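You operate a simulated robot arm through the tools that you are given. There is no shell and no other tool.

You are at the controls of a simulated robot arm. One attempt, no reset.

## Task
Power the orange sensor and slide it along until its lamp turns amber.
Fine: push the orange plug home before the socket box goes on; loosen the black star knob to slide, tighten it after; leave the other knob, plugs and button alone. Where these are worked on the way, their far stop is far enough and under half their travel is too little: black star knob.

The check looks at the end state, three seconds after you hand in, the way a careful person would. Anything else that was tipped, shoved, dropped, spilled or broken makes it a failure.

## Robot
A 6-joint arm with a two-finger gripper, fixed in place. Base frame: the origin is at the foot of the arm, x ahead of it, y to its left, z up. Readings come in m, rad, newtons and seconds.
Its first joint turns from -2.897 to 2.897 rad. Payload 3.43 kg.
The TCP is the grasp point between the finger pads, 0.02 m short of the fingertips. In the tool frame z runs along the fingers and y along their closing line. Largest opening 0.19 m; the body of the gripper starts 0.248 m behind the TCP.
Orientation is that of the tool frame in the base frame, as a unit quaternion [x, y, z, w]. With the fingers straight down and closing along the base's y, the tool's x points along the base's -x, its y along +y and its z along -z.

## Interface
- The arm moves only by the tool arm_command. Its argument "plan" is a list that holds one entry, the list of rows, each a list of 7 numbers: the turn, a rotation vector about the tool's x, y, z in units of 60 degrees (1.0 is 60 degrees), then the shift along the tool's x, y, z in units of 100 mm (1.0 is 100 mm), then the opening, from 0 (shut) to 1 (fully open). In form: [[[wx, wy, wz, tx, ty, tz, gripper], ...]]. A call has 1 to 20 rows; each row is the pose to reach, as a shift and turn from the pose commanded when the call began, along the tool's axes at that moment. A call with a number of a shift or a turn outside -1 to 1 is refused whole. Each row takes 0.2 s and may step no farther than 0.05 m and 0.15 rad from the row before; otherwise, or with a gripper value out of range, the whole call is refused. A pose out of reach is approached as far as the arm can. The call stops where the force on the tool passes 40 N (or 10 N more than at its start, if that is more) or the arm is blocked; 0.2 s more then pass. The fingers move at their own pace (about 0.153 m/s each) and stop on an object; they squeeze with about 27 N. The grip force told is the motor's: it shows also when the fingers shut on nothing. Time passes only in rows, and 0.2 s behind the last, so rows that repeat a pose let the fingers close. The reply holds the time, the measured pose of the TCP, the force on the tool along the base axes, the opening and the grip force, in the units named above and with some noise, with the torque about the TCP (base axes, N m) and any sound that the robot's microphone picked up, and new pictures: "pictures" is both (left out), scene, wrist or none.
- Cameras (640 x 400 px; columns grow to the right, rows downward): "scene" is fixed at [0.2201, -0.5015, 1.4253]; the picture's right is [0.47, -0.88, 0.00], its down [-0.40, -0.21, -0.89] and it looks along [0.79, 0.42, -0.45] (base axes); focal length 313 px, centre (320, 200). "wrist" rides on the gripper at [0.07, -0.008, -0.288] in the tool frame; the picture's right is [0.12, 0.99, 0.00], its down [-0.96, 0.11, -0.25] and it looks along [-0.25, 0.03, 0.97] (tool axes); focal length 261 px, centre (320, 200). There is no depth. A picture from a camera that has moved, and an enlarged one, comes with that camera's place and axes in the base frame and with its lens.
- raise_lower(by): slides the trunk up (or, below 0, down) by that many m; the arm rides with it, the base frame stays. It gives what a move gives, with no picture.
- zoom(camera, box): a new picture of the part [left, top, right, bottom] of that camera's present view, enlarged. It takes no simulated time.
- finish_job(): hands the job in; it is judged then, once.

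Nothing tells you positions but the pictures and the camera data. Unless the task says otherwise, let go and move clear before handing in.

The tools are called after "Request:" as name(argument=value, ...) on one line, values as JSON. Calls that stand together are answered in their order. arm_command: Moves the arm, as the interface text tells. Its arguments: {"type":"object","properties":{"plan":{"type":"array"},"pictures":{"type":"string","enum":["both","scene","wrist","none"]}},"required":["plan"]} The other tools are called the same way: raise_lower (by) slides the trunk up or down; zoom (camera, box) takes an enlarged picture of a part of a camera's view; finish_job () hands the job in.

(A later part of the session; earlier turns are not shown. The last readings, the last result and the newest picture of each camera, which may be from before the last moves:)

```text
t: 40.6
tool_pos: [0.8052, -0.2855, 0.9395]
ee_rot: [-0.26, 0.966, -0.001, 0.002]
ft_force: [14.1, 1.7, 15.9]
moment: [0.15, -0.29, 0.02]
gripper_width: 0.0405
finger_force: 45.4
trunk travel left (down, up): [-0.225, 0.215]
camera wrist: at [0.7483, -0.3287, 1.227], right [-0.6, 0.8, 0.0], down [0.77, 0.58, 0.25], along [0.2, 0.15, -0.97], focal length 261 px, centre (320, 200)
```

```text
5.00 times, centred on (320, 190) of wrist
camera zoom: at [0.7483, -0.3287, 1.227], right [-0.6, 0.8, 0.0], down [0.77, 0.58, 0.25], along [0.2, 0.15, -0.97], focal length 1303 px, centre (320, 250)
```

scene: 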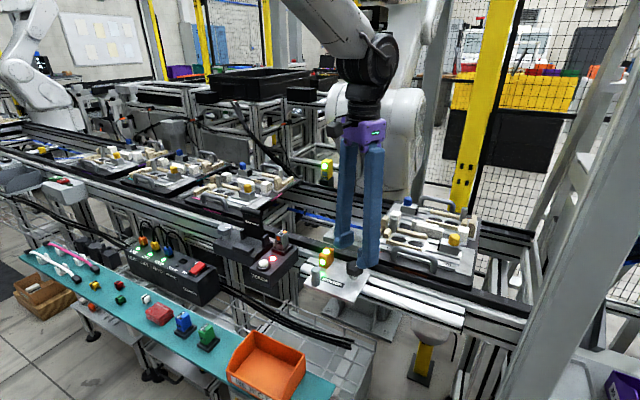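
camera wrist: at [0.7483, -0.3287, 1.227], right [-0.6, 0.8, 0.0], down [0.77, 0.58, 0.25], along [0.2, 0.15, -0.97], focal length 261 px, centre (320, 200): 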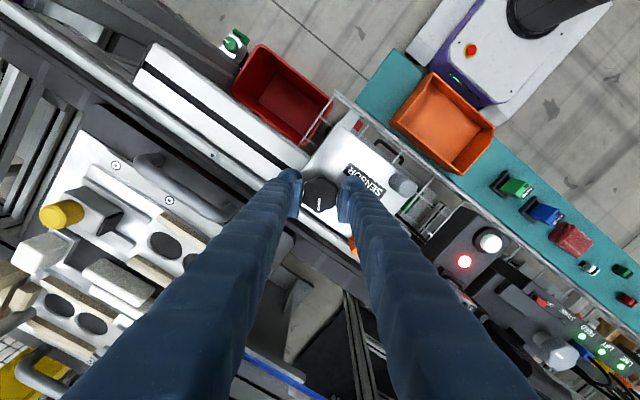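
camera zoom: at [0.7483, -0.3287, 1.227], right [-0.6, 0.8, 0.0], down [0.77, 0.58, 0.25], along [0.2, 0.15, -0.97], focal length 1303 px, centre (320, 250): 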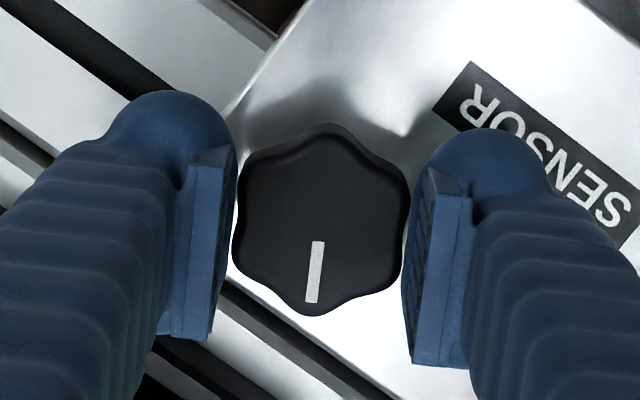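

120° turned and still free. I'll re-grip once more and keep going to find the far stop.

Request:
arm_command(plan=[[[0, 0, 0, 0, 0, 0, 0.32], [0, 0, 0, 0, 0, 0, 0.32], [0, 0, 0, 0, 0, -0.2, 0.32], [0, 0, 0, 0, 0, -0.45, 0.32], [0, 0, 0.125, 0, 0, -0.45, 0.32], [0, 0, 0.25, 0, 0, -0.45, 0.32], [0, 0, 0.375, 0, 0, -0.45, 0.32], [0, 0, 0.5, 0, 0, -0.45, 0.32], [0, 0, 0.625, 0, 0, -0.45, 0.32], [0, 0, 0.75, 0, 0, -0.45, 0.32], [0, 0, 0.875, 0, 0, -0.45, 0.32], [0, 0, 1, 0, 0, -0.45, 0.32]]], pictures="wrist")

Request:
zoom(camera="wrist", box=[256, 150, 384, 230])

Request:
zoom(camera="scene", box=[290, 225, 386, 285])

```text
t: 43.2
tool_pos: [0.804, -0.2863, 0.9844]
ee_rot: [0.261, 0.965, 0.001, 0.001]
ft_force: [0.0, 0.0, -0.7]
moment: [-0.03, 0.03, 0.0]
gripper_width: 0.0608
finger_force: 0.1
trunk travel left (down, up): [-0.225, 0.215]
camera wrist: at [0.7391, -0.2588, 1.2717], right [0.4, 0.92, 0.0], down [0.89, -0.38, 0.25], along [0.23, -0.1, -0.97], focal length 261 px, centre (320, 200)
```

wrist: 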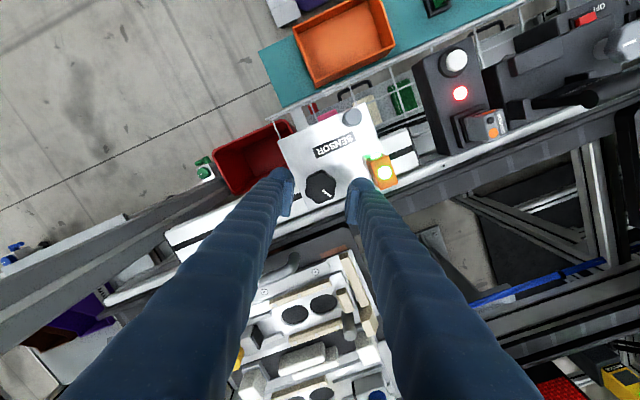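

```text
5.00 times, centred on (320, 190) of wrist
camera zoom: at [0.7391, -0.2588, 1.2717], right [0.4, 0.92, 0.0], down [0.89, -0.38, 0.25], along [0.23, -0.1, -0.97], focal length 1303 px, centre (320, 250)
```

zoom: 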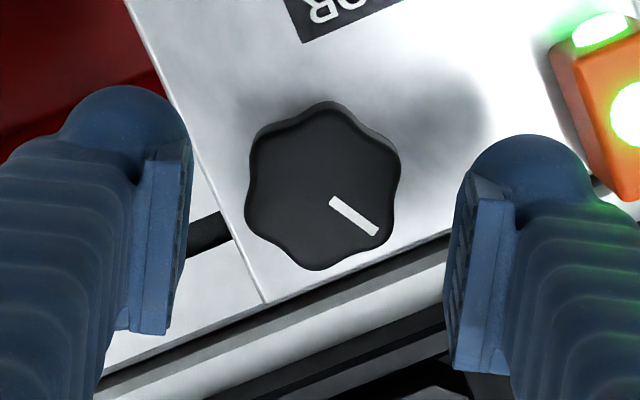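

```text
6.67 times, centred on (338, 255) of scene
camera zoom: at [0.2201, -0.5015, 1.4253], right [0.47, -0.88, 0.0], down [-0.4, -0.21, -0.89], along [0.79, 0.42, -0.45], focal length 2087 px, centre (200, -167)
```

zoom: 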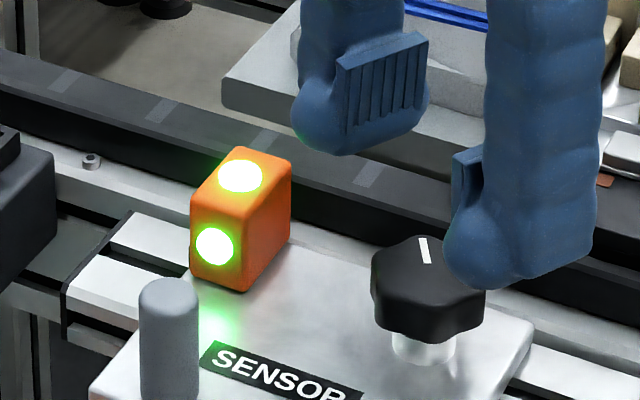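

Mark now stands 120° from its start. I'll grip again and turn further toward the far stop.

Request:
arm_command(plan=[[[0, 0, 0, 0, 0, 0.15, 0.32], [0, 0, 0, 0, 0, 0.3, 0.32], [0, 0, 0, 0, 0, 0.4, 0.32], [0, 0, 0, 0, 0, 0.45, 0.32], [0, 0, 0, 0, 0, 0.45, 0.2], [0, 0, 0, 0, 0, 0.45, 0], [0, 0, 0, 0, 0, 0.45, 0], [0, 0, -0.1, 0, 0, 0.45, 0], [0, 0, -0.2, 0, 0, 0.45, 0], [0, 0, -0.3, 0, 0, 0.45, 0], [0, 0, -0.4, 0, 0, 0.45, 0], [0, 0, -0.5, 0, 0, 0.45, 0]]], pictures="wrist")

Request:
zoom(camera="wrist", box=[256, 150, 384, 230])

```text
t: 45.8
tool_pos: [0.8037, -0.2855, 0.9401]
ee_rot: [-0.001, 1.0, 0.001, 0.002]
ft_force: [-1.9, -1.9, 1.0]
moment: [-0.05, 0.02, -0.79]
gripper_width: 0.0406
finger_force: 45.4
trunk travel left (down, up): [-0.225, 0.215]
camera wrist: at [0.7336, -0.2953, 1.2264], right [-0.12, 0.99, 0.0], down [0.96, 0.12, 0.25], along [0.25, 0.03, -0.97], focal length 261 px, centre (320, 200)
```

wrist: 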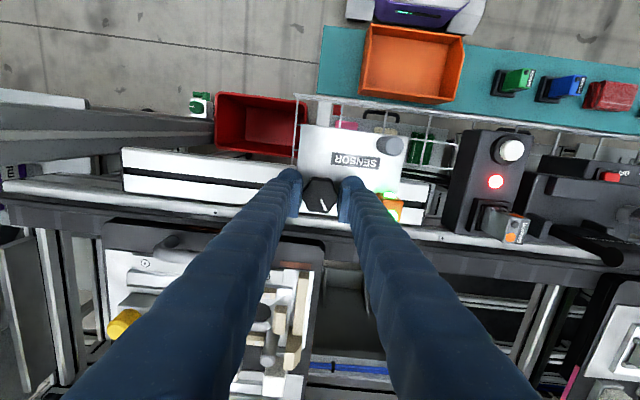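

```text
5.00 times, centred on (320, 190) of wrist
camera zoom: at [0.7336, -0.2953, 1.2264], right [-0.12, 0.99, 0.0], down [0.96, 0.12, 0.25], along [0.25, 0.03, -0.97], focal length 1303 px, centre (320, 250)
```

zoom: 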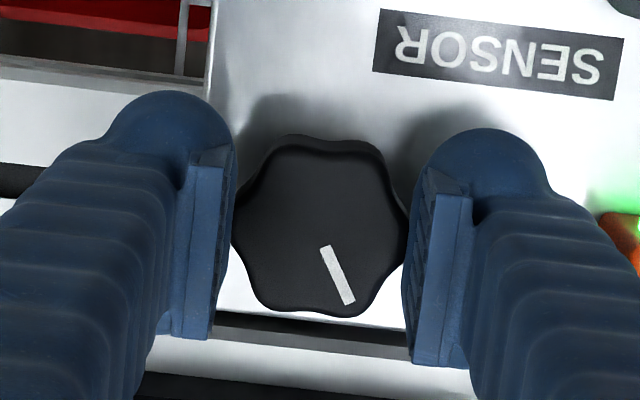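

The torque jumped to 0.79 N·m and the mark stayed at 120° from start, so the knob is at its far stop. I'll release, turn the open gripper back to line up with the lobes, and grip again lightly to slide the plate.

Request:
arm_command(plan=[[[0, 0, 0, 0, 0, 0, 0.265], [0, 0, 0, 0, 0, 0, 0.265], [0, 0, 0.125, 0, 0, 0, 0.265], [0, 0, 0.25, 0, 0, 0, 0.265], [0, 0, 0.375, 0, 0, 0, 0.265], [0, 0, 0.5, 0, 0, 0, 0.265], [0, 0, 0.5, 0, 0, 0, 0.265]]], pictures="wrist")

Request:
zoom(camera="wrist", box=[256, 150, 384, 230])

Request:
zoom(camera="scene", box=[290, 225, 386, 285])

```text
t: 47.4
tool_pos: [0.8047, -0.2849, 0.9404]
ee_rot: [0.259, 0.966, 0.001, 0.001]
ft_force: [0.3, 0.7, 0.0]
moment: [0.0, 0.02, -0.02]
gripper_width: 0.0503
finger_force: 0.1
trunk travel left (down, up): [-0.225, 0.215]
camera wrist: at [0.7387, -0.2581, 1.227], right [0.4, 0.92, 0.0], down [0.89, -0.38, 0.25], along [0.23, -0.1, -0.97], focal length 261 px, centre (320, 200)
```

wrist: 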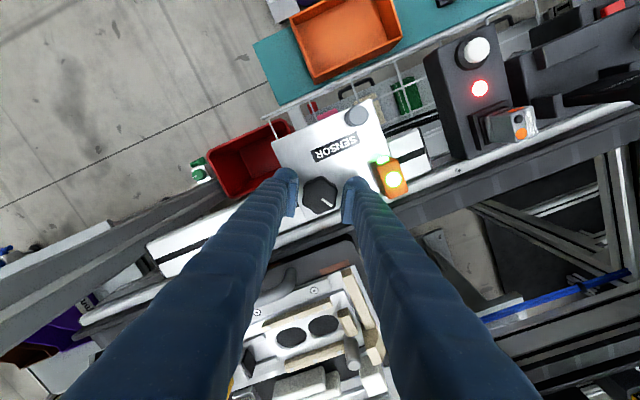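

```text
5.00 times, centred on (320, 190) of wrist
camera zoom: at [0.7387, -0.2581, 1.227], right [0.4, 0.92, 0.0], down [0.89, -0.38, 0.25], along [0.23, -0.1, -0.97], focal length 1303 px, centre (320, 250)
```

zoom: 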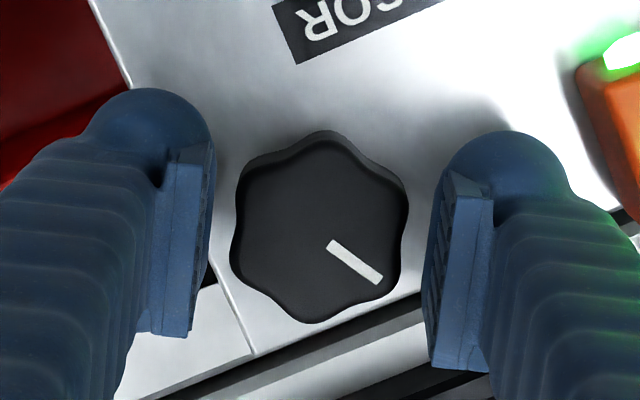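

```text
6.67 times, centred on (338, 255) of scene
camera zoom: at [0.2201, -0.5015, 1.4253], right [0.47, -0.88, 0.0], down [-0.4, -0.21, -0.89], along [0.79, 0.42, -0.45], focal length 2087 px, centre (200, -167)
```

zoom: 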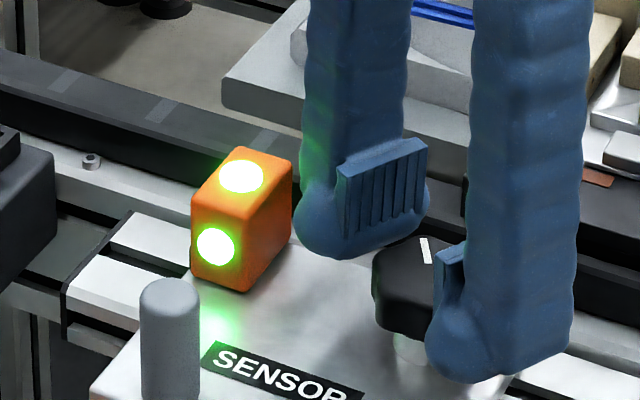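

The knob is at its loose stop and the pads line up with the lobes. I'll grip it and try sliding the plate 10 mm toward -y, where there's more rail, watching force and the lamp.

Request:
arm_command(plan=[[[0, 0, 0, 0, 0, 0, 0.0], [0, 0, 0, 0, 0, 0, 0.0], [0, 0, 0, -0.01, -0.0173, 0, 0], [0, 0, 0, -0.02, -0.0346, 0, 0], [0, 0, 0, -0.03, -0.052, 0, 0], [0, 0, 0, -0.04, -0.0693, 0, 0], [0, 0, 0, -0.05, -0.0866, 0, 0]]], pictures="scene")

Request:
zoom(camera="scene", box=[290, 225, 386, 285])

```text
t: 49.0
tool_pos: [0.8032, -0.2949, 0.94]
ee_rot: [0.258, 0.966, 0.001, 0.0]
ft_force: [-10.3, 2.2, 0.8]
moment: [0.09, 0.18, -0.06]
gripper_width: 0.0405
finger_force: 44.8
trunk travel left (down, up): [-0.225, 0.215]
```

scene: 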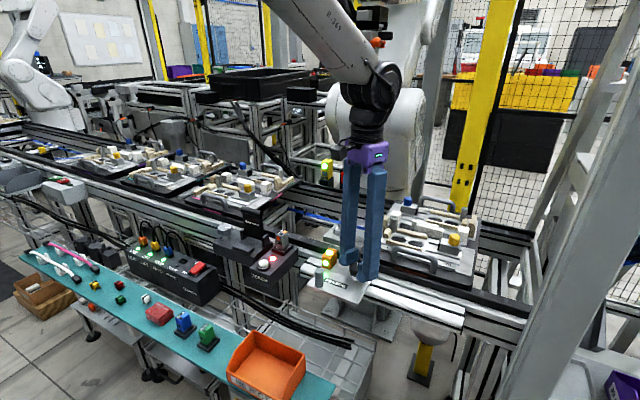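

```text
6.67 times, centred on (338, 255) of scene
camera zoom: at [0.2201, -0.5015, 1.4253], right [0.47, -0.88, 0.0], down [-0.4, -0.21, -0.89], along [0.79, 0.42, -0.45], focal length 2087 px, centre (200, -167)
```

zoom: 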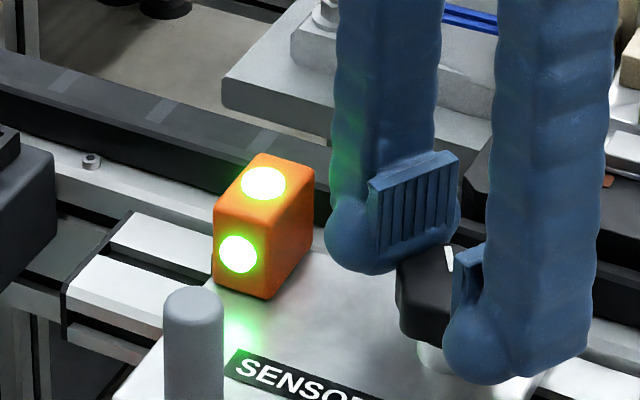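

The plate slides freely (about 2 N); the lamp is still green. I'll keep going toward -y in 10 mm steps.

Request:
arm_command(plan=[[[0, 0, 0, -0.0125, -0.0217, 0, 0], [0, 0, 0, -0.025, -0.0433, 0, 0], [0, 0, 0, -0.0375, -0.065, 0, 0], [0, 0, 0, -0.05, -0.0866, 0, 0]]], pictures="none")

Request:
zoom(camera="scene", box=[300, 225, 396, 285])

Request:
arm_command(plan=[[[0, 0, 0, -0.0125, -0.0217, 0, 0], [0, 0, 0, -0.025, -0.0433, 0, 0], [0, 0, 0, -0.0375, -0.065, 0, 0], [0, 0, 0, -0.05, -0.0866, 0, 0]]], pictures="none")

Request:
zoom(camera="scene", box=[300, 225, 396, 285])

```text
t: 50.0
tool_pos: [0.8044, -0.3046, 0.9405]
ee_rot: [0.259, 0.966, 0.002, 0.001]
ft_force: [-12.1, 1.5, -2.0]
moment: [0.21, 0.24, -0.02]
gripper_width: 0.0409
finger_force: 45.2
trunk travel left (down, up): [-0.225, 0.215]
```

```text
6.67 times, centred on (348, 255) of scene
camera zoom: at [0.2201, -0.5015, 1.4253], right [0.47, -0.88, 0.0], down [-0.4, -0.21, -0.89], along [0.79, 0.42, -0.45], focal length 2087 px, centre (133, -167)
```

zoom: 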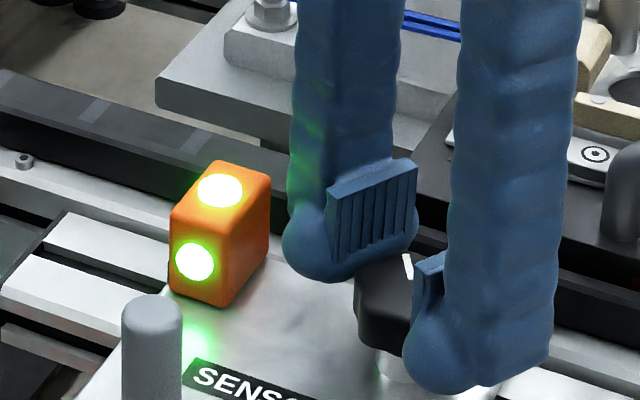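

```text
t: 51.0
tool_pos: [0.8039, -0.3145, 0.9414]
ee_rot: [0.259, 0.966, 0.001, 0.002]
ft_force: [-12.4, 1.2, -1.6]
moment: [0.14, 0.09, 0.01]
gripper_width: 0.0403
finger_force: 44.8
trunk travel left (down, up): [-0.225, 0.215]
```

```text
6.67 times, centred on (348, 255) of scene
camera zoom: at [0.2201, -0.5015, 1.4253], right [0.47, -0.88, 0.0], down [-0.4, -0.21, -0.89], along [0.79, 0.42, -0.45], focal length 2087 px, centre (133, -167)
```

zoom: 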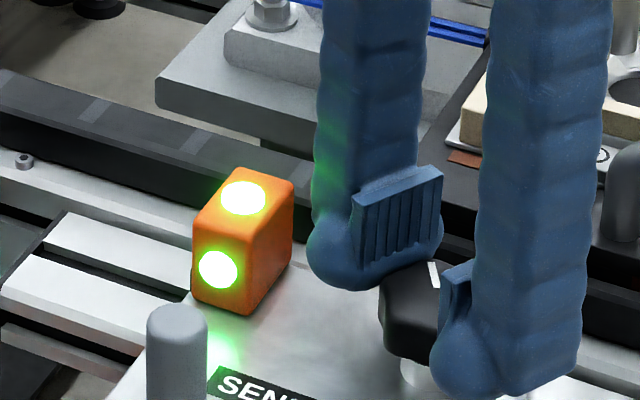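

Still green at sensor y ≈ -0.235. I'll continue in 10 mm steps; the pallet's corner is at about y = -0.28, a likely target for the beam.

Request:
arm_command(plan=[[[0, 0, 0, -0.0125, -0.0217, 0, 0], [0, 0, 0, -0.025, -0.0433, 0, 0], [0, 0, 0, -0.0375, -0.065, 0, 0], [0, 0, 0, -0.05, -0.0866, 0, 0]]], pictures="none")

Request:
zoom(camera="scene", box=[310, 230, 406, 290])

Request:
arm_command(plan=[[[0, 0, 0, -0.0125, -0.0217, 0, 0], [0, 0, 0, -0.025, -0.0433, 0, 0], [0, 0, 0, -0.0375, -0.065, 0, 0], [0, 0, 0, -0.05, -0.0866, 0, 0]]], pictures="none")

Request:
zoom(camera="scene", box=[310, 230, 406, 290])

```text
t: 52.0
tool_pos: [0.8043, -0.3253, 0.9399]
ee_rot: [0.259, 0.966, 0.002, 0.001]
ft_force: [-7.5, 1.5, 3.1]
moment: [0.12, 0.05, -0.02]
gripper_width: 0.0407
finger_force: 45.4
trunk travel left (down, up): [-0.225, 0.215]
```

```text
6.67 times, centred on (358, 260) of scene
camera zoom: at [0.2201, -0.5015, 1.4253], right [0.47, -0.88, 0.0], down [-0.4, -0.21, -0.89], along [0.79, 0.42, -0.45], focal length 2087 px, centre (67, -200)
```

zoom: 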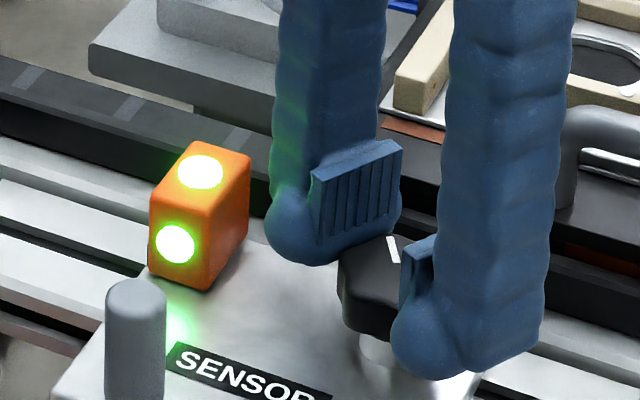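

```text
t: 53.0
tool_pos: [0.8055, -0.335, 0.9405]
ee_rot: [0.258, 0.966, 0.001, 0.002]
ft_force: [-7.8, 0.9, 7.6]
moment: [0.21, 0.21, -0.01]
gripper_width: 0.0405
finger_force: 45.3
trunk travel left (down, up): [-0.225, 0.215]
```

```text
6.67 times, centred on (358, 260) of scene
camera zoom: at [0.2201, -0.5015, 1.4253], right [0.47, -0.88, 0.0], down [-0.4, -0.21, -0.89], along [0.79, 0.42, -0.45], focal length 2087 px, centre (67, -200)
```

zoom: 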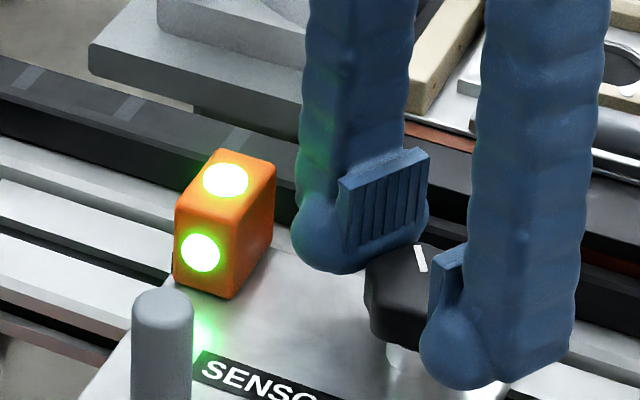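

Still green at sensor y ≈ -0.254; the pallet corner is coming up. Smaller steps from here.

Request:
arm_command(plan=[[[0, 0, 0, -0.01, -0.0173, 0, 0], [0, 0, 0, -0.02, -0.0346, 0, 0], [0, 0, 0, -0.03, -0.052, 0, 0], [0, 0, 0, -0.04, -0.0693, 0, 0]]], pictures="none")

Request:
zoom(camera="scene", box=[320, 230, 400, 280])

Request:
arm_command(plan=[[[0, 0, 0, -0.01, -0.0173, 0, 0], [0, 0, 0, -0.02, -0.0346, 0, 0], [0, 0, 0, -0.03, -0.052, 0, 0], [0, 0, 0, -0.04, -0.0693, 0, 0]]], pictures="none")

Request:
zoom(camera="scene", box=[320, 230, 400, 280])

```text
t: 54.0
tool_pos: [0.8041, -0.3435, 0.94]
ee_rot: [0.259, 0.966, 0.0, 0.0]
ft_force: [-3.4, 1.1, -1.8]
moment: [-0.05, -0.21, -0.01]
gripper_width: 0.0408
finger_force: 44.9
trunk travel left (down, up): [-0.225, 0.215]
```

```text
8.00 times, centred on (360, 255) of scene
camera zoom: at [0.2201, -0.5015, 1.4253], right [0.47, -0.88, 0.0], down [-0.4, -0.21, -0.89], along [0.79, 0.42, -0.45], focal length 2505 px, centre (0, -240)
```

zoom: 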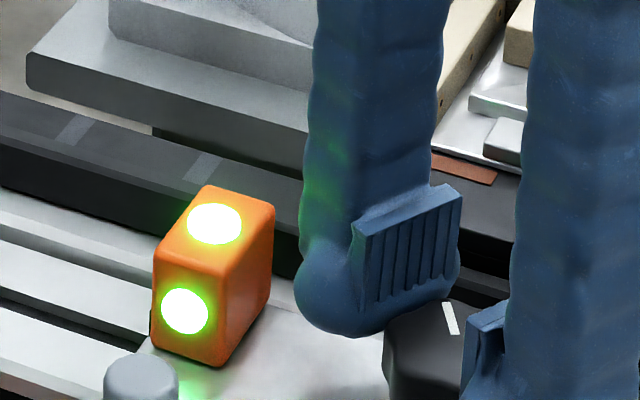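

```text
t: 55.0
tool_pos: [0.8047, -0.3494, 0.9413]
ee_rot: [0.259, 0.966, 0.001, 0.001]
ft_force: [-11.8, 2.2, -0.7]
moment: [0.23, 0.46, -0.03]
gripper_width: 0.0408
finger_force: 44.6
trunk travel left (down, up): [-0.225, 0.215]
```

```text
8.00 times, centred on (360, 255) of scene
camera zoom: at [0.2201, -0.5015, 1.4253], right [0.47, -0.88, 0.0], down [-0.4, -0.21, -0.89], along [0.79, 0.42, -0.45], focal length 2505 px, centre (0, -240)
```

zoom: 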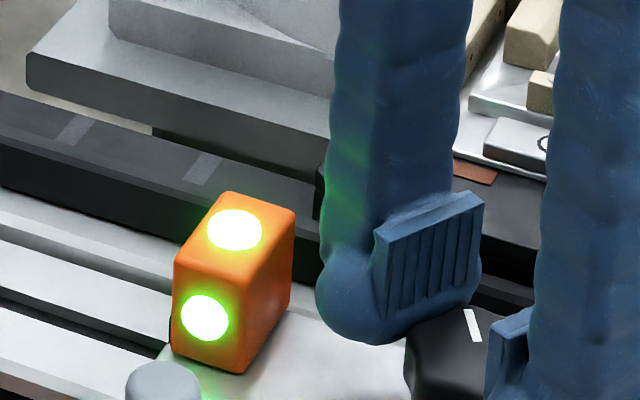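

Still green at about y = -0.27. Continuing in 8 mm steps.

Request:
arm_command(plan=[[[0, 0, 0, -0.01, -0.0173, 0, 0], [0, 0, 0, -0.02, -0.0346, 0, 0], [0, 0, 0, -0.03, -0.052, 0, 0], [0, 0, 0, -0.04, -0.0693, 0, 0]]], pictures="none")

Request:
zoom(camera="scene", box=[330, 235, 410, 285])

Request:
arm_command(plan=[[[0, 0, 0, -0.01, -0.0173, 0, 0], [0, 0, 0, -0.02, -0.0346, 0, 0], [0, 0, 0, -0.03, -0.052, 0, 0], [0, 0, 0, -0.04, -0.0693, 0, 0]]], pictures="none")

Request:
zoom(camera="scene", box=[330, 235, 410, 285])

```text
t: 56.0
tool_pos: [0.8039, -0.3593, 0.9398]
ee_rot: [0.26, 0.966, 0.001, 0.001]
ft_force: [-11.2, 1.1, -1.4]
moment: [0.18, 0.14, 0.02]
gripper_width: 0.0405
finger_force: 45.2
trunk travel left (down, up): [-0.225, 0.215]
```

```text
8.00 times, centred on (370, 260) of scene
camera zoom: at [0.2201, -0.5015, 1.4253], right [0.47, -0.88, 0.0], down [-0.4, -0.21, -0.89], along [0.79, 0.42, -0.45], focal length 2505 px, centre (-80, -280)
```

zoom: 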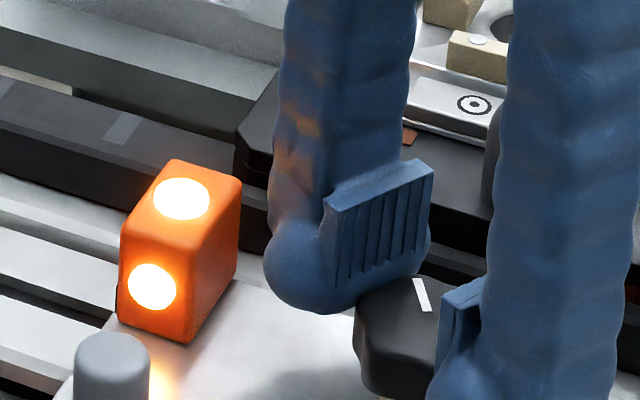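

```text
t: 57.0
tool_pos: [0.8038, -0.3681, 0.9401]
ee_rot: [0.259, 0.966, 0.001, 0.001]
ft_force: [-10.6, 1.7, -1.4]
moment: [0.17, 0.15, -0.01]
gripper_width: 0.0407
finger_force: 44.6
trunk travel left (down, up): [-0.225, 0.215]
```

```text
8.00 times, centred on (370, 260) of scene
camera zoom: at [0.2201, -0.5015, 1.4253], right [0.47, -0.88, 0.0], down [-0.4, -0.21, -0.89], along [0.79, 0.42, -0.45], focal length 2505 px, centre (-80, -280)
```

zoom: 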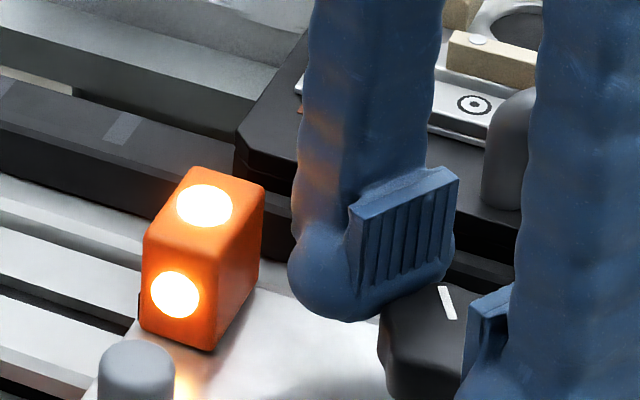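

The lamp turned amber between knob y = -0.349 and -0.359 and is still amber at -0.368. I'll come back 4 mm to sit within the known amber span, then look at the surroundings before tightening.

Request:
arm_command(plan=[[[0, 0, 0, 0.01, 0.0173, 0, 0], [0, 0, 0, 0.02, 0.0346, 0, 0], [0, 0, 0, 0.02, 0.0346, 0, 0]]], pictures="both")

Request:
zoom(camera="scene", box=[330, 225, 426, 285])

Request:
zoom(camera="wrist", box=[240, 150, 400, 250])

```text
t: 57.8
tool_pos: [0.8033, -0.3624, 0.9405]
ee_rot: [0.259, 0.966, 0.001, 0.001]
ft_force: [-7.0, -1.3, 0.2]
moment: [-0.11, 0.01, 0.0]
gripper_width: 0.0405
finger_force: 45.1
trunk travel left (down, up): [-0.225, 0.215]
camera wrist: at [0.7387, -0.3363, 1.2269], right [0.39, 0.92, 0.0], down [0.89, -0.38, 0.25], along [0.23, -0.1, -0.97], focal length 261 px, centre (320, 200)
```

scene: 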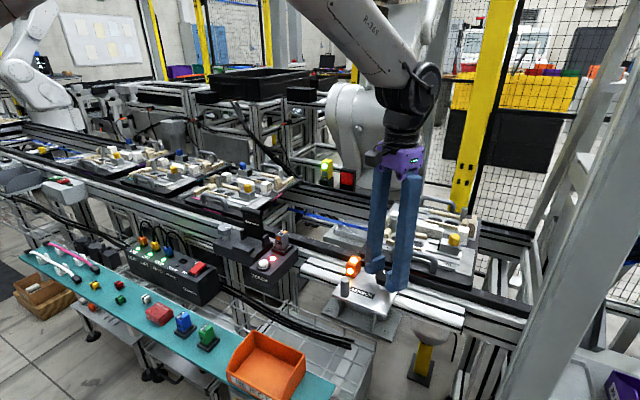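
wrist: 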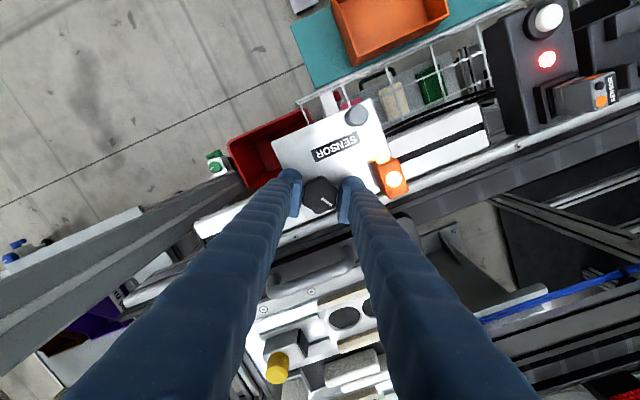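

```text
6.67 times, centred on (378, 255) of scene
camera zoom: at [0.2201, -0.5015, 1.4253], right [0.47, -0.88, 0.0], down [-0.4, -0.21, -0.89], along [0.79, 0.42, -0.45], focal length 2087 px, centre (-67, -167)
```

zoom: 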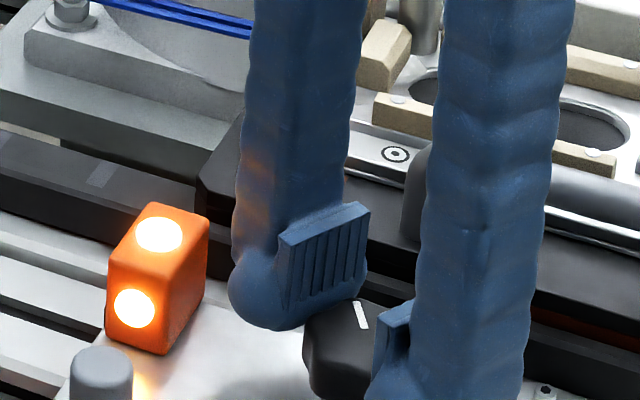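

```text
4.00 times, centred on (320, 200) of wrist
camera zoom: at [0.7387, -0.3363, 1.2269], right [0.39, 0.92, 0.0], down [0.89, -0.38, 0.25], along [0.23, -0.1, -0.97], focal length 1043 px, centre (320, 200)
```

zoom: 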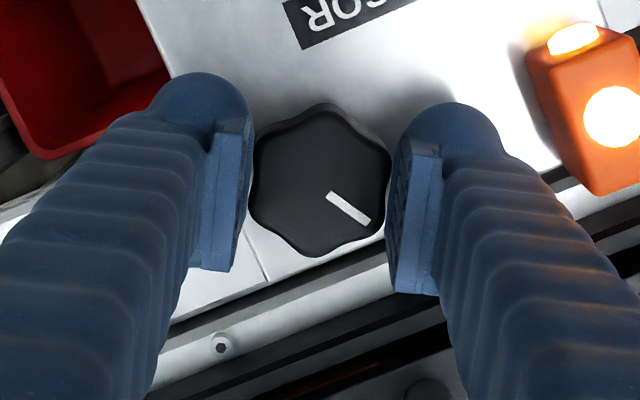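

The lamp is amber with the knob at y ≈ -0.363. The pallet's handle is close by on the +x/-y side, so for tightening I'll keep the gripper between -10° and +30° and do it in three 40° clockwise turns. First: open, rise a little, and turn back 40°.

Request:
arm_command(plan=[[[0, 0, 0, 0, 0, 0, 0.265], [0, 0, 0, 0, 0, 0, 0.265], [0, 0, 0, 0, 0, -0.15, 0.265], [0, 0, 0, 0, 0, -0.35, 0.265], [0, 0, -0.133, 0, 0, -0.35, 0.265], [0, 0, -0.267, 0, 0, -0.35, 0.265], [0, 0, -0.4, 0, 0, -0.35, 0.265], [0, 0, -0.533, 0, 0, -0.35, 0.265], [0, 0, -0.667, 0, 0, -0.35, 0.265]]], pictures="wrist")

Request:
zoom(camera="wrist", box=[240, 150, 400, 250])

Request:
zoom(camera="scene", box=[330, 225, 426, 285])

```text
t: 59.8
tool_pos: [0.8046, -0.3639, 0.9754]
ee_rot: [-0.089, 0.996, 0.001, 0.001]
ft_force: [0.4, -0.2, 1.3]
moment: [-0.02, 0.01, 0.02]
gripper_width: 0.0503
finger_force: 0.0
trunk travel left (down, up): [-0.225, 0.215]
camera wrist: at [0.7367, -0.3854, 1.2616], right [-0.29, 0.96, 0.0], down [0.93, 0.28, 0.25], along [0.24, 0.07, -0.97], focal length 261 px, centre (320, 200)
```

wrist: 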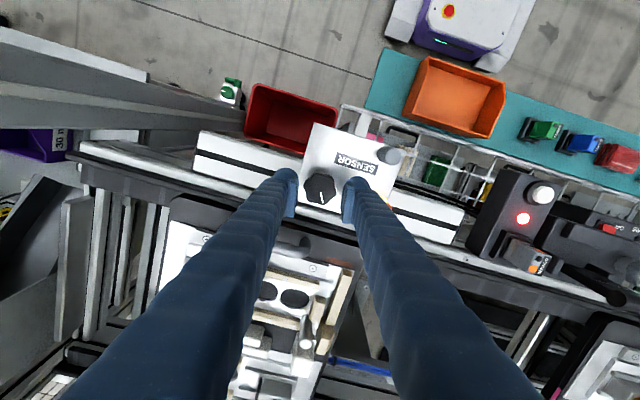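

```text
4.00 times, centred on (320, 200) of wrist
camera zoom: at [0.7367, -0.3854, 1.2616], right [-0.29, 0.96, 0.0], down [0.93, 0.28, 0.25], along [0.24, 0.07, -0.97], focal length 1043 px, centre (320, 200)
```

zoom: 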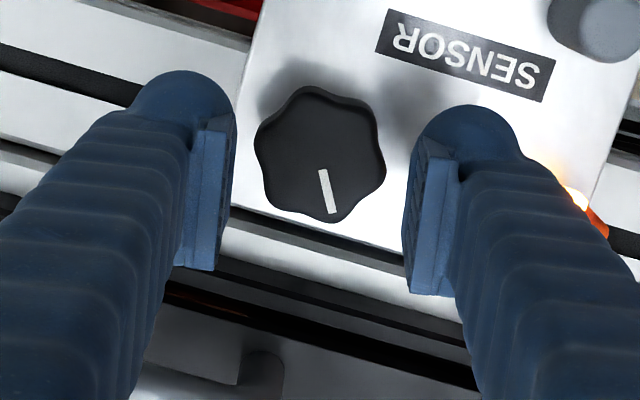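

```text
6.67 times, centred on (378, 255) of scene
camera zoom: at [0.2201, -0.5015, 1.4253], right [0.47, -0.88, 0.0], down [-0.4, -0.21, -0.89], along [0.79, 0.42, -0.45], focal length 2087 px, centre (-67, -167)
```

zoom: 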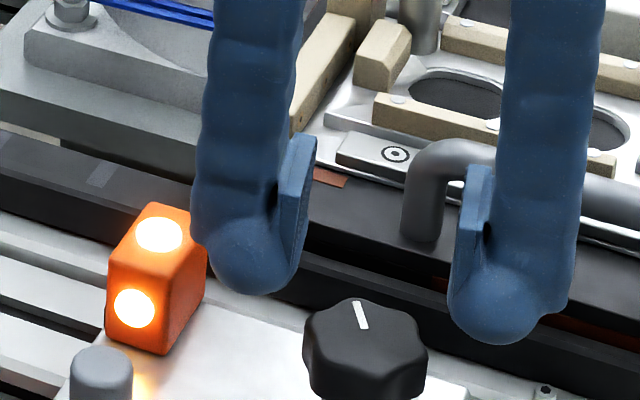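

There is about 2 cm between the finger and the pallet handle. I'll lower, grip, and turn 40° clockwise.

Request:
arm_command(plan=[[[0, 0, 0, 0, 0, 0.15, 0.265], [0, 0, 0, 0, 0, 0.3, 0.265], [0, 0, 0, 0, 0, 0.35, 0.265], [0, 0, 0, 0, 0, 0.35, 0], [0, 0, 0, 0, 0, 0.35, 0], [0, 0, 0.1, 0, 0, 0.35, 0], [0, 0, 0.2, 0, 0, 0.35, 0], [0, 0, 0.3, 0, 0, 0.35, 0], [0, 0, 0.4, 0, 0, 0.35, 0], [0, 0, 0.5, 0, 0, 0.35, 0], [0, 0, 0.6, 0, 0, 0.35, 0], [0, 0, 0.667, 0, 0, 0.35, 0]]], pictures="wrist")

Request:
zoom(camera="wrist", box=[240, 150, 400, 250])

Request:
zoom(camera="scene", box=[330, 225, 426, 285])

```text
t: 62.4
tool_pos: [0.8044, -0.3628, 0.9395]
ee_rot: [0.26, 0.966, 0.001, 0.001]
ft_force: [-1.8, 1.8, -4.4]
moment: [0.01, 0.04, 0.0]
gripper_width: 0.0399
finger_force: 45.3
trunk travel left (down, up): [-0.225, 0.215]
camera wrist: at [0.7394, -0.3367, 1.2264], right [0.39, 0.92, 0.0], down [0.89, -0.38, 0.25], along [0.23, -0.1, -0.97], focal length 261 px, centre (320, 200)
```

wrist: 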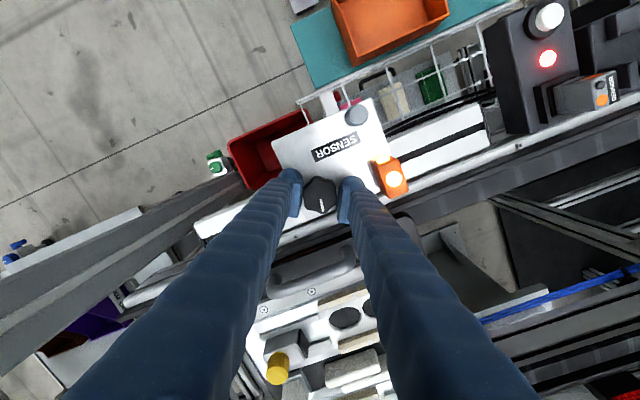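

```text
4.00 times, centred on (320, 200) of wrist
camera zoom: at [0.7394, -0.3367, 1.2264], right [0.39, 0.92, 0.0], down [0.89, -0.38, 0.25], along [0.23, -0.1, -0.97], focal length 1043 px, centre (320, 200)
```

zoom: 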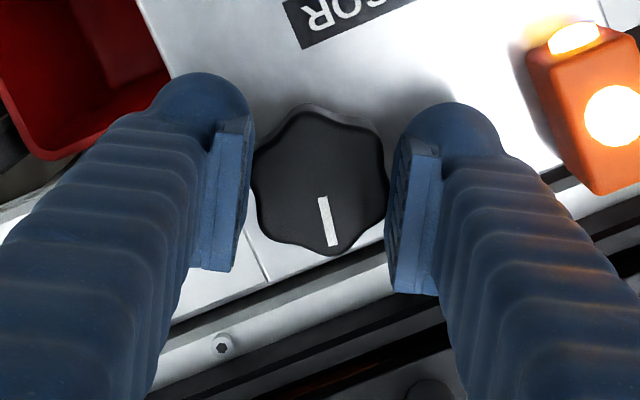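

```text
6.67 times, centred on (378, 255) of scene
camera zoom: at [0.2201, -0.5015, 1.4253], right [0.47, -0.88, 0.0], down [-0.4, -0.21, -0.89], along [0.79, 0.42, -0.45], focal length 2087 px, centre (-67, -167)
```

zoom: 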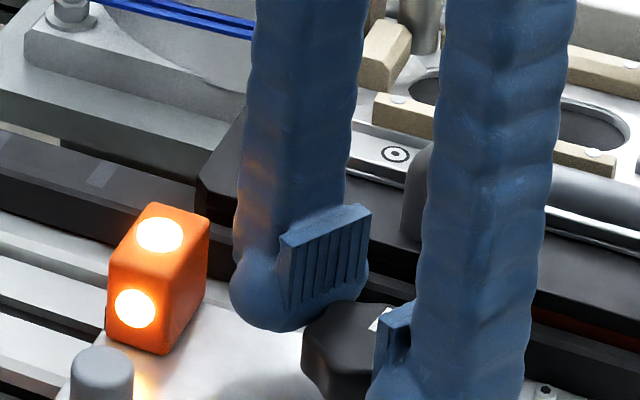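

The knob turned about 40° clockwise and the lamp is still amber. Second stroke: open, rise, turn back, lower, grip and turn again.

Request:
arm_command(plan=[[[0, 0, 0, 0, 0, 0, 0.265], [0, 0, 0, 0, 0, 0, 0.265], [0, 0, 0, 0, 0, -0.15, 0.265], [0, 0, 0, 0, 0, -0.35, 0.265], [0, 0, -0.133, 0, 0, -0.35, 0.265], [0, 0, -0.267, 0, 0, -0.35, 0.265], [0, 0, -0.4, 0, 0, -0.35, 0.265], [0, 0, -0.533, 0, 0, -0.35, 0.265], [0, 0, -0.667, 0, 0, -0.35, 0.265]]], pictures="none")

Request:
zoom(camera="wrist", box=[240, 150, 400, 250])

```text
t: 64.4
tool_pos: [0.8043, -0.3628, 0.9763]
ee_rot: [-0.088, 0.996, 0.001, 0.001]
ft_force: [0.1, 1.0, -0.9]
moment: [-0.03, 0.03, 0.0]
gripper_width: 0.0507
finger_force: 0.1
trunk travel left (down, up): [-0.225, 0.215]
```

```text
4.00 times, centred on (320, 200) of wrist
camera zoom: at [0.7367, -0.385, 1.2615], right [-0.29, 0.96, 0.0], down [0.93, 0.28, 0.25], along [0.24, 0.07, -0.97], focal length 1043 px, centre (320, 200)
```

zoom: 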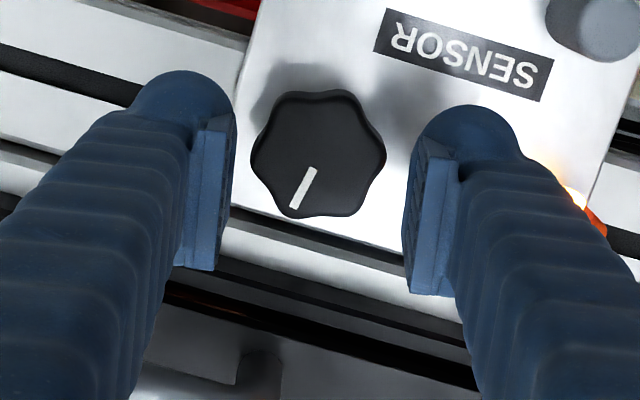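

The knob stays centred. Lower, grip and turn 40° clockwise again.

Request:
arm_command(plan=[[[0, 0, 0, 0, 0, 0.15, 0.265], [0, 0, 0, 0, 0, 0.3, 0.265], [0, 0, 0, 0, 0, 0.35, 0.265], [0, 0, 0, 0, 0, 0.35, 0], [0, 0, 0, 0, 0, 0.35, 0], [0, 0, 0.1, 0, 0, 0.35, 0], [0, 0, 0.2, 0, 0, 0.35, 0], [0, 0, 0.3, 0, 0, 0.35, 0], [0, 0, 0.4, 0, 0, 0.35, 0], [0, 0, 0.5, 0, 0, 0.35, 0], [0, 0, 0.6, 0, 0, 0.35, 0], [0, 0, 0.667, 0, 0, 0.35, 0]]], pictures="none")

Request:
zoom(camera="wrist", box=[240, 150, 400, 250])

Request:
zoom(camera="scene", box=[330, 225, 426, 285])

```text
t: 67.0
tool_pos: [0.8058, -0.3637, 0.9393]
ee_rot: [0.26, 0.966, 0.001, 0.001]
ft_force: [2.5, -0.1, -3.8]
moment: [-0.18, -0.29, 0.0]
gripper_width: 0.04
finger_force: 45.0
trunk travel left (down, up): [-0.225, 0.215]
```

```text
4.00 times, centred on (320, 200) of wrist
camera zoom: at [0.7398, -0.3363, 1.2269], right [0.39, 0.92, 0.0], down [0.89, -0.38, 0.25], along [0.23, -0.1, -0.97], focal length 1043 px, centre (320, 200)
```

zoom: 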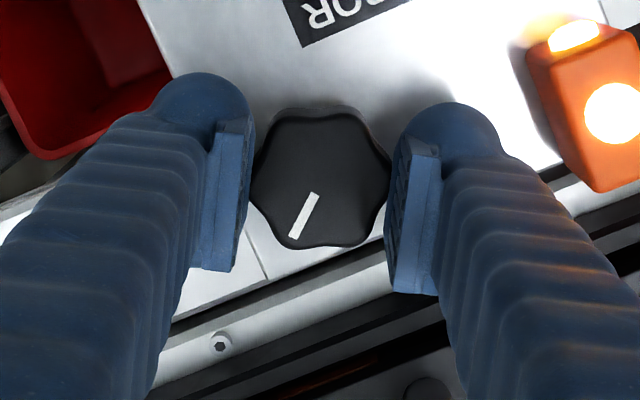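

```text
6.67 times, centred on (378, 255) of scene
camera zoom: at [0.2201, -0.5015, 1.4253], right [0.47, -0.88, 0.0], down [-0.4, -0.21, -0.89], along [0.79, 0.42, -0.45], focal length 2087 px, centre (-67, -167)
```

zoom: 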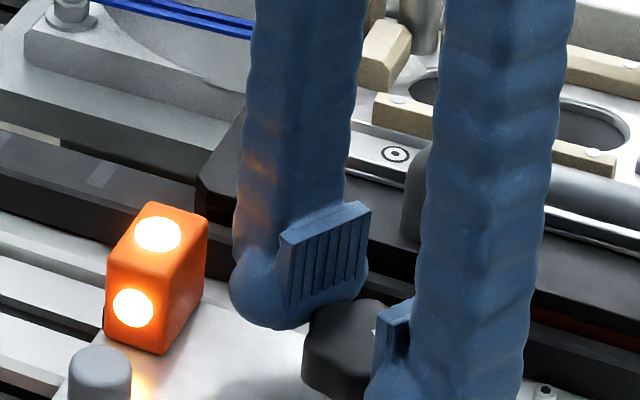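

About 80° tightened, 40° to go, still amber. Third stroke: go back 40° once more.

Request:
arm_command(plan=[[[0, 0, 0, 0, 0, 0, 0.265], [0, 0, 0, 0, 0, 0, 0.265], [0, 0, 0, 0, 0, -0.15, 0.265], [0, 0, 0, 0, 0, -0.35, 0.265], [0, 0, -0.133, 0, 0, -0.35, 0.265], [0, 0, -0.267, 0, 0, -0.35, 0.265], [0, 0, -0.4, 0, 0, -0.35, 0.265], [0, 0, -0.533, 0, 0, -0.35, 0.265], [0, 0, -0.667, 0, 0, -0.35, 0.265]]], pictures="none")

Request:
zoom(camera="wrist", box=[240, 150, 400, 250])

```text
t: 69.0
tool_pos: [0.8048, -0.3645, 0.9761]
ee_rot: [-0.088, 0.996, 0.0, 0.002]
ft_force: [0.9, -0.4, 0.1]
moment: [-0.01, -0.02, 0.01]
gripper_width: 0.0505
finger_force: 0.1
trunk travel left (down, up): [-0.225, 0.215]
```

```text
4.00 times, centred on (320, 200) of wrist
camera zoom: at [0.7368, -0.3853, 1.2621], right [-0.29, 0.96, 0.0], down [0.93, 0.28, 0.25], along [0.24, 0.07, -0.97], focal length 1043 px, centre (320, 200)
```

zoom: 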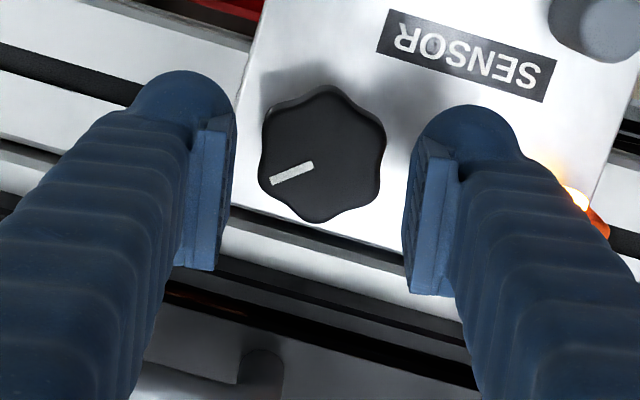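

The lobes now line up nicely with the pads. I'll lower, grip and turn clockwise to the tight stop.

Request:
arm_command(plan=[[[0, 0, 0, 0, 0, 0.15, 0.265], [0, 0, 0, 0, 0, 0.3, 0.265], [0, 0, 0, 0, 0, 0.35, 0.265], [0, 0, 0, 0, 0, 0.35, 0], [0, 0, 0, 0, 0, 0.35, 0], [0, 0, 0.1, 0, 0, 0.35, 0], [0, 0, 0.2, 0, 0, 0.35, 0], [0, 0, 0.3, 0, 0, 0.35, 0], [0, 0, 0.4, 0, 0, 0.35, 0], [0, 0, 0.5, 0, 0, 0.35, 0], [0, 0, 0.6, 0, 0, 0.35, 0], [0, 0, 0.667, 0, 0, 0.35, 0]]], pictures="none")

Request:
zoom(camera="wrist", box=[240, 150, 400, 250])

Request:
zoom(camera="scene", box=[330, 225, 426, 285])

```text
t: 71.6
tool_pos: [0.8044, -0.3622, 0.9403]
ee_rot: [0.259, 0.966, 0.001, 0.001]
ft_force: [-0.5, -0.6, 3.1]
moment: [-0.12, -0.07, 0.19]
gripper_width: 0.0406
finger_force: 44.5
trunk travel left (down, up): [-0.225, 0.215]
```

```text
4.00 times, centred on (320, 200) of wrist
camera zoom: at [0.7391, -0.3364, 1.227], right [0.39, 0.92, 0.0], down [0.89, -0.38, 0.25], along [0.23, -0.1, -0.97], focal length 1043 px, centre (320, 200)
```

zoom: 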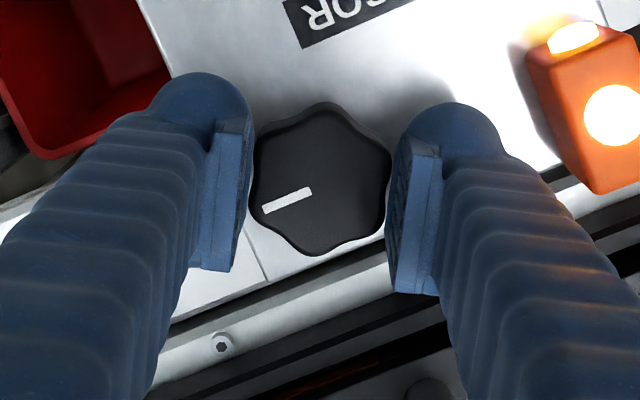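

```text
6.67 times, centred on (378, 255) of scene
camera zoom: at [0.2201, -0.5015, 1.4253], right [0.47, -0.88, 0.0], down [-0.4, -0.21, -0.89], along [0.79, 0.42, -0.45], focal length 2087 px, centre (-67, -167)
```

zoom: 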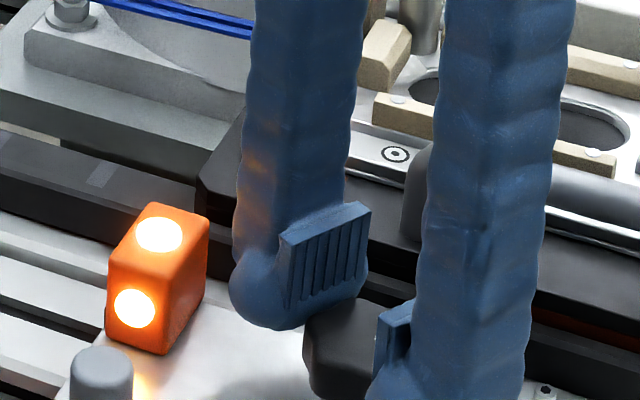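

The mark is back at its original direction and torque begins to rise (0.19 N·m). I'll turn a few degrees more to seat it firmly at the tight stop.

Request:
arm_command(plan=[[[0, 0, 0.03, 0, 0, 0, 0], [0, 0, 0.06, 0, 0, 0, 0], [0, 0, 0.09, 0, 0, 0, 0], [0, 0, 0.12, 0, 0, 0, 0]]], pictures="none")

Request:
zoom(camera="wrist", box=[240, 150, 400, 250])

```text
t: 72.6
tool_pos: [0.804, -0.3636, 0.9398]
ee_rot: [0.32, 0.948, 0.001, 0.001]
ft_force: [1.1, 3.0, 3.7]
moment: [0.09, 0.07, 0.57]
gripper_width: 0.0402
finger_force: 45.0
trunk travel left (down, up): [-0.225, 0.215]
```

```text
4.00 times, centred on (320, 200) of wrist
camera zoom: at [0.7429, -0.3285, 1.2269], right [0.51, 0.86, 0.0], down [0.83, -0.49, 0.25], along [0.22, -0.12, -0.97], focal length 1043 px, centre (320, 200)
```

zoom: 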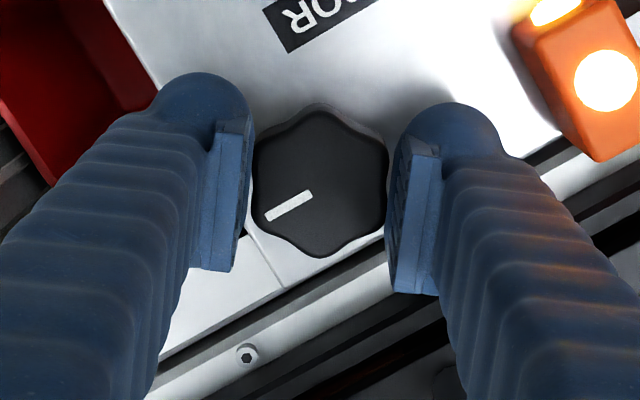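

Torque reached 0.57 N·m with the knob no longer following, so it's at the tight stop. I'll open, rise straight up and check everything.

Request:
arm_command(plan=[[[0, 0, 0, 0, 0, 0, 0.265], [0, 0, 0, 0, 0, 0, 0.265], [0, 0, 0, 0, 0, -0.15, 0.265], [0, 0, 0, 0, 0, -0.35, 0.265], [0, 0, 0, 0, 0, -0.6, 0.265], [0, 0, 0, 0, 0, -1, 0.265]]], pictures="none")

Request:
arm_command(plan=[[[0, 0, -0.12, 0, 0, -0.4, 0.265], [0, 0, -0.24, 0, 0, -0.8, 0.265], [0, 0, -0.36, 0, 0, -1, 0.265], [0, 0, -0.48, 0, 0, -1, 0.265], [0, 0, -0.6, 0, 0, -1, 0.265]]], pictures="both")

Request:
zoom(camera="scene", box=[310, 235, 406, 295])

Request:
zoom(camera="wrist", box=[240, 120, 400, 220])

```text
t: 74.0
tool_pos: [0.8037, -0.3616, 1.0413]
ee_rot: [0.319, 0.948, 0.002, 0.001]
ft_force: [-1.0, 0.5, 0.7]
moment: [0.03, 0.0, 0.03]
gripper_width: 0.0502
finger_force: 0.1
trunk travel left (down, up): [-0.225, 0.215]
```

```text
t: 75.2
tool_pos: [0.8051, -0.3628, 1.1402]
ee_rot: [0.01, 1.0, 0.001, 0.001]
ft_force: [0.4, 0.7, -0.2]
moment: [0.04, 0.03, 0.0]
gripper_width: 0.0502
finger_force: 0.1
trunk travel left (down, up): [-0.225, 0.215]
camera wrist: at [0.734, -0.3712, 1.4267], right [-0.1, 0.99, 0.0], down [0.96, 0.1, 0.25], along [0.25, 0.03, -0.97], focal length 261 px, centre (320, 200)
```

scene: 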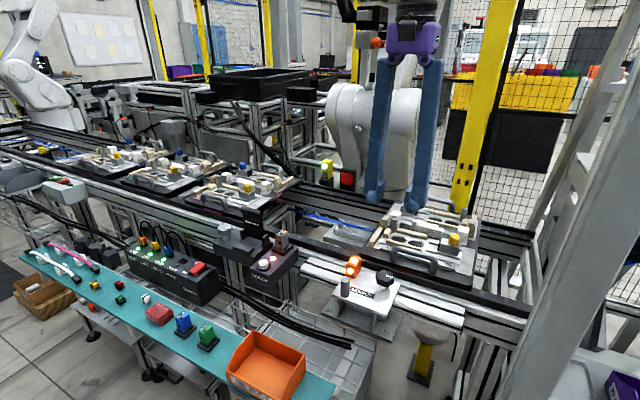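
wrist: 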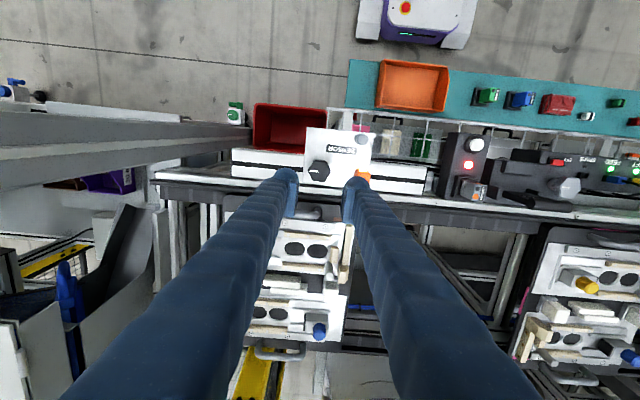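

```text
6.67 times, centred on (358, 265) of scene
camera zoom: at [0.2201, -0.5015, 1.4253], right [0.47, -0.88, 0.0], down [-0.4, -0.21, -0.89], along [0.79, 0.42, -0.45], focal length 2087 px, centre (67, -233)
```

zoom: 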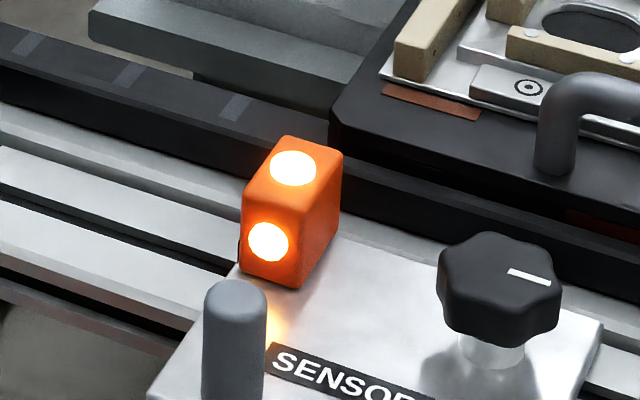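

```text
4.00 times, centred on (320, 170) of wrist
camera zoom: at [0.734, -0.3712, 1.4267], right [-0.1, 0.99, 0.0], down [0.96, 0.1, 0.25], along [0.25, 0.03, -0.97], focal length 1043 px, centre (320, 320)
```

zoom: 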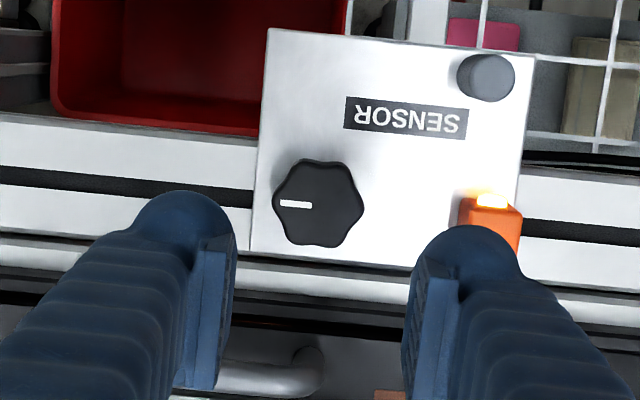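

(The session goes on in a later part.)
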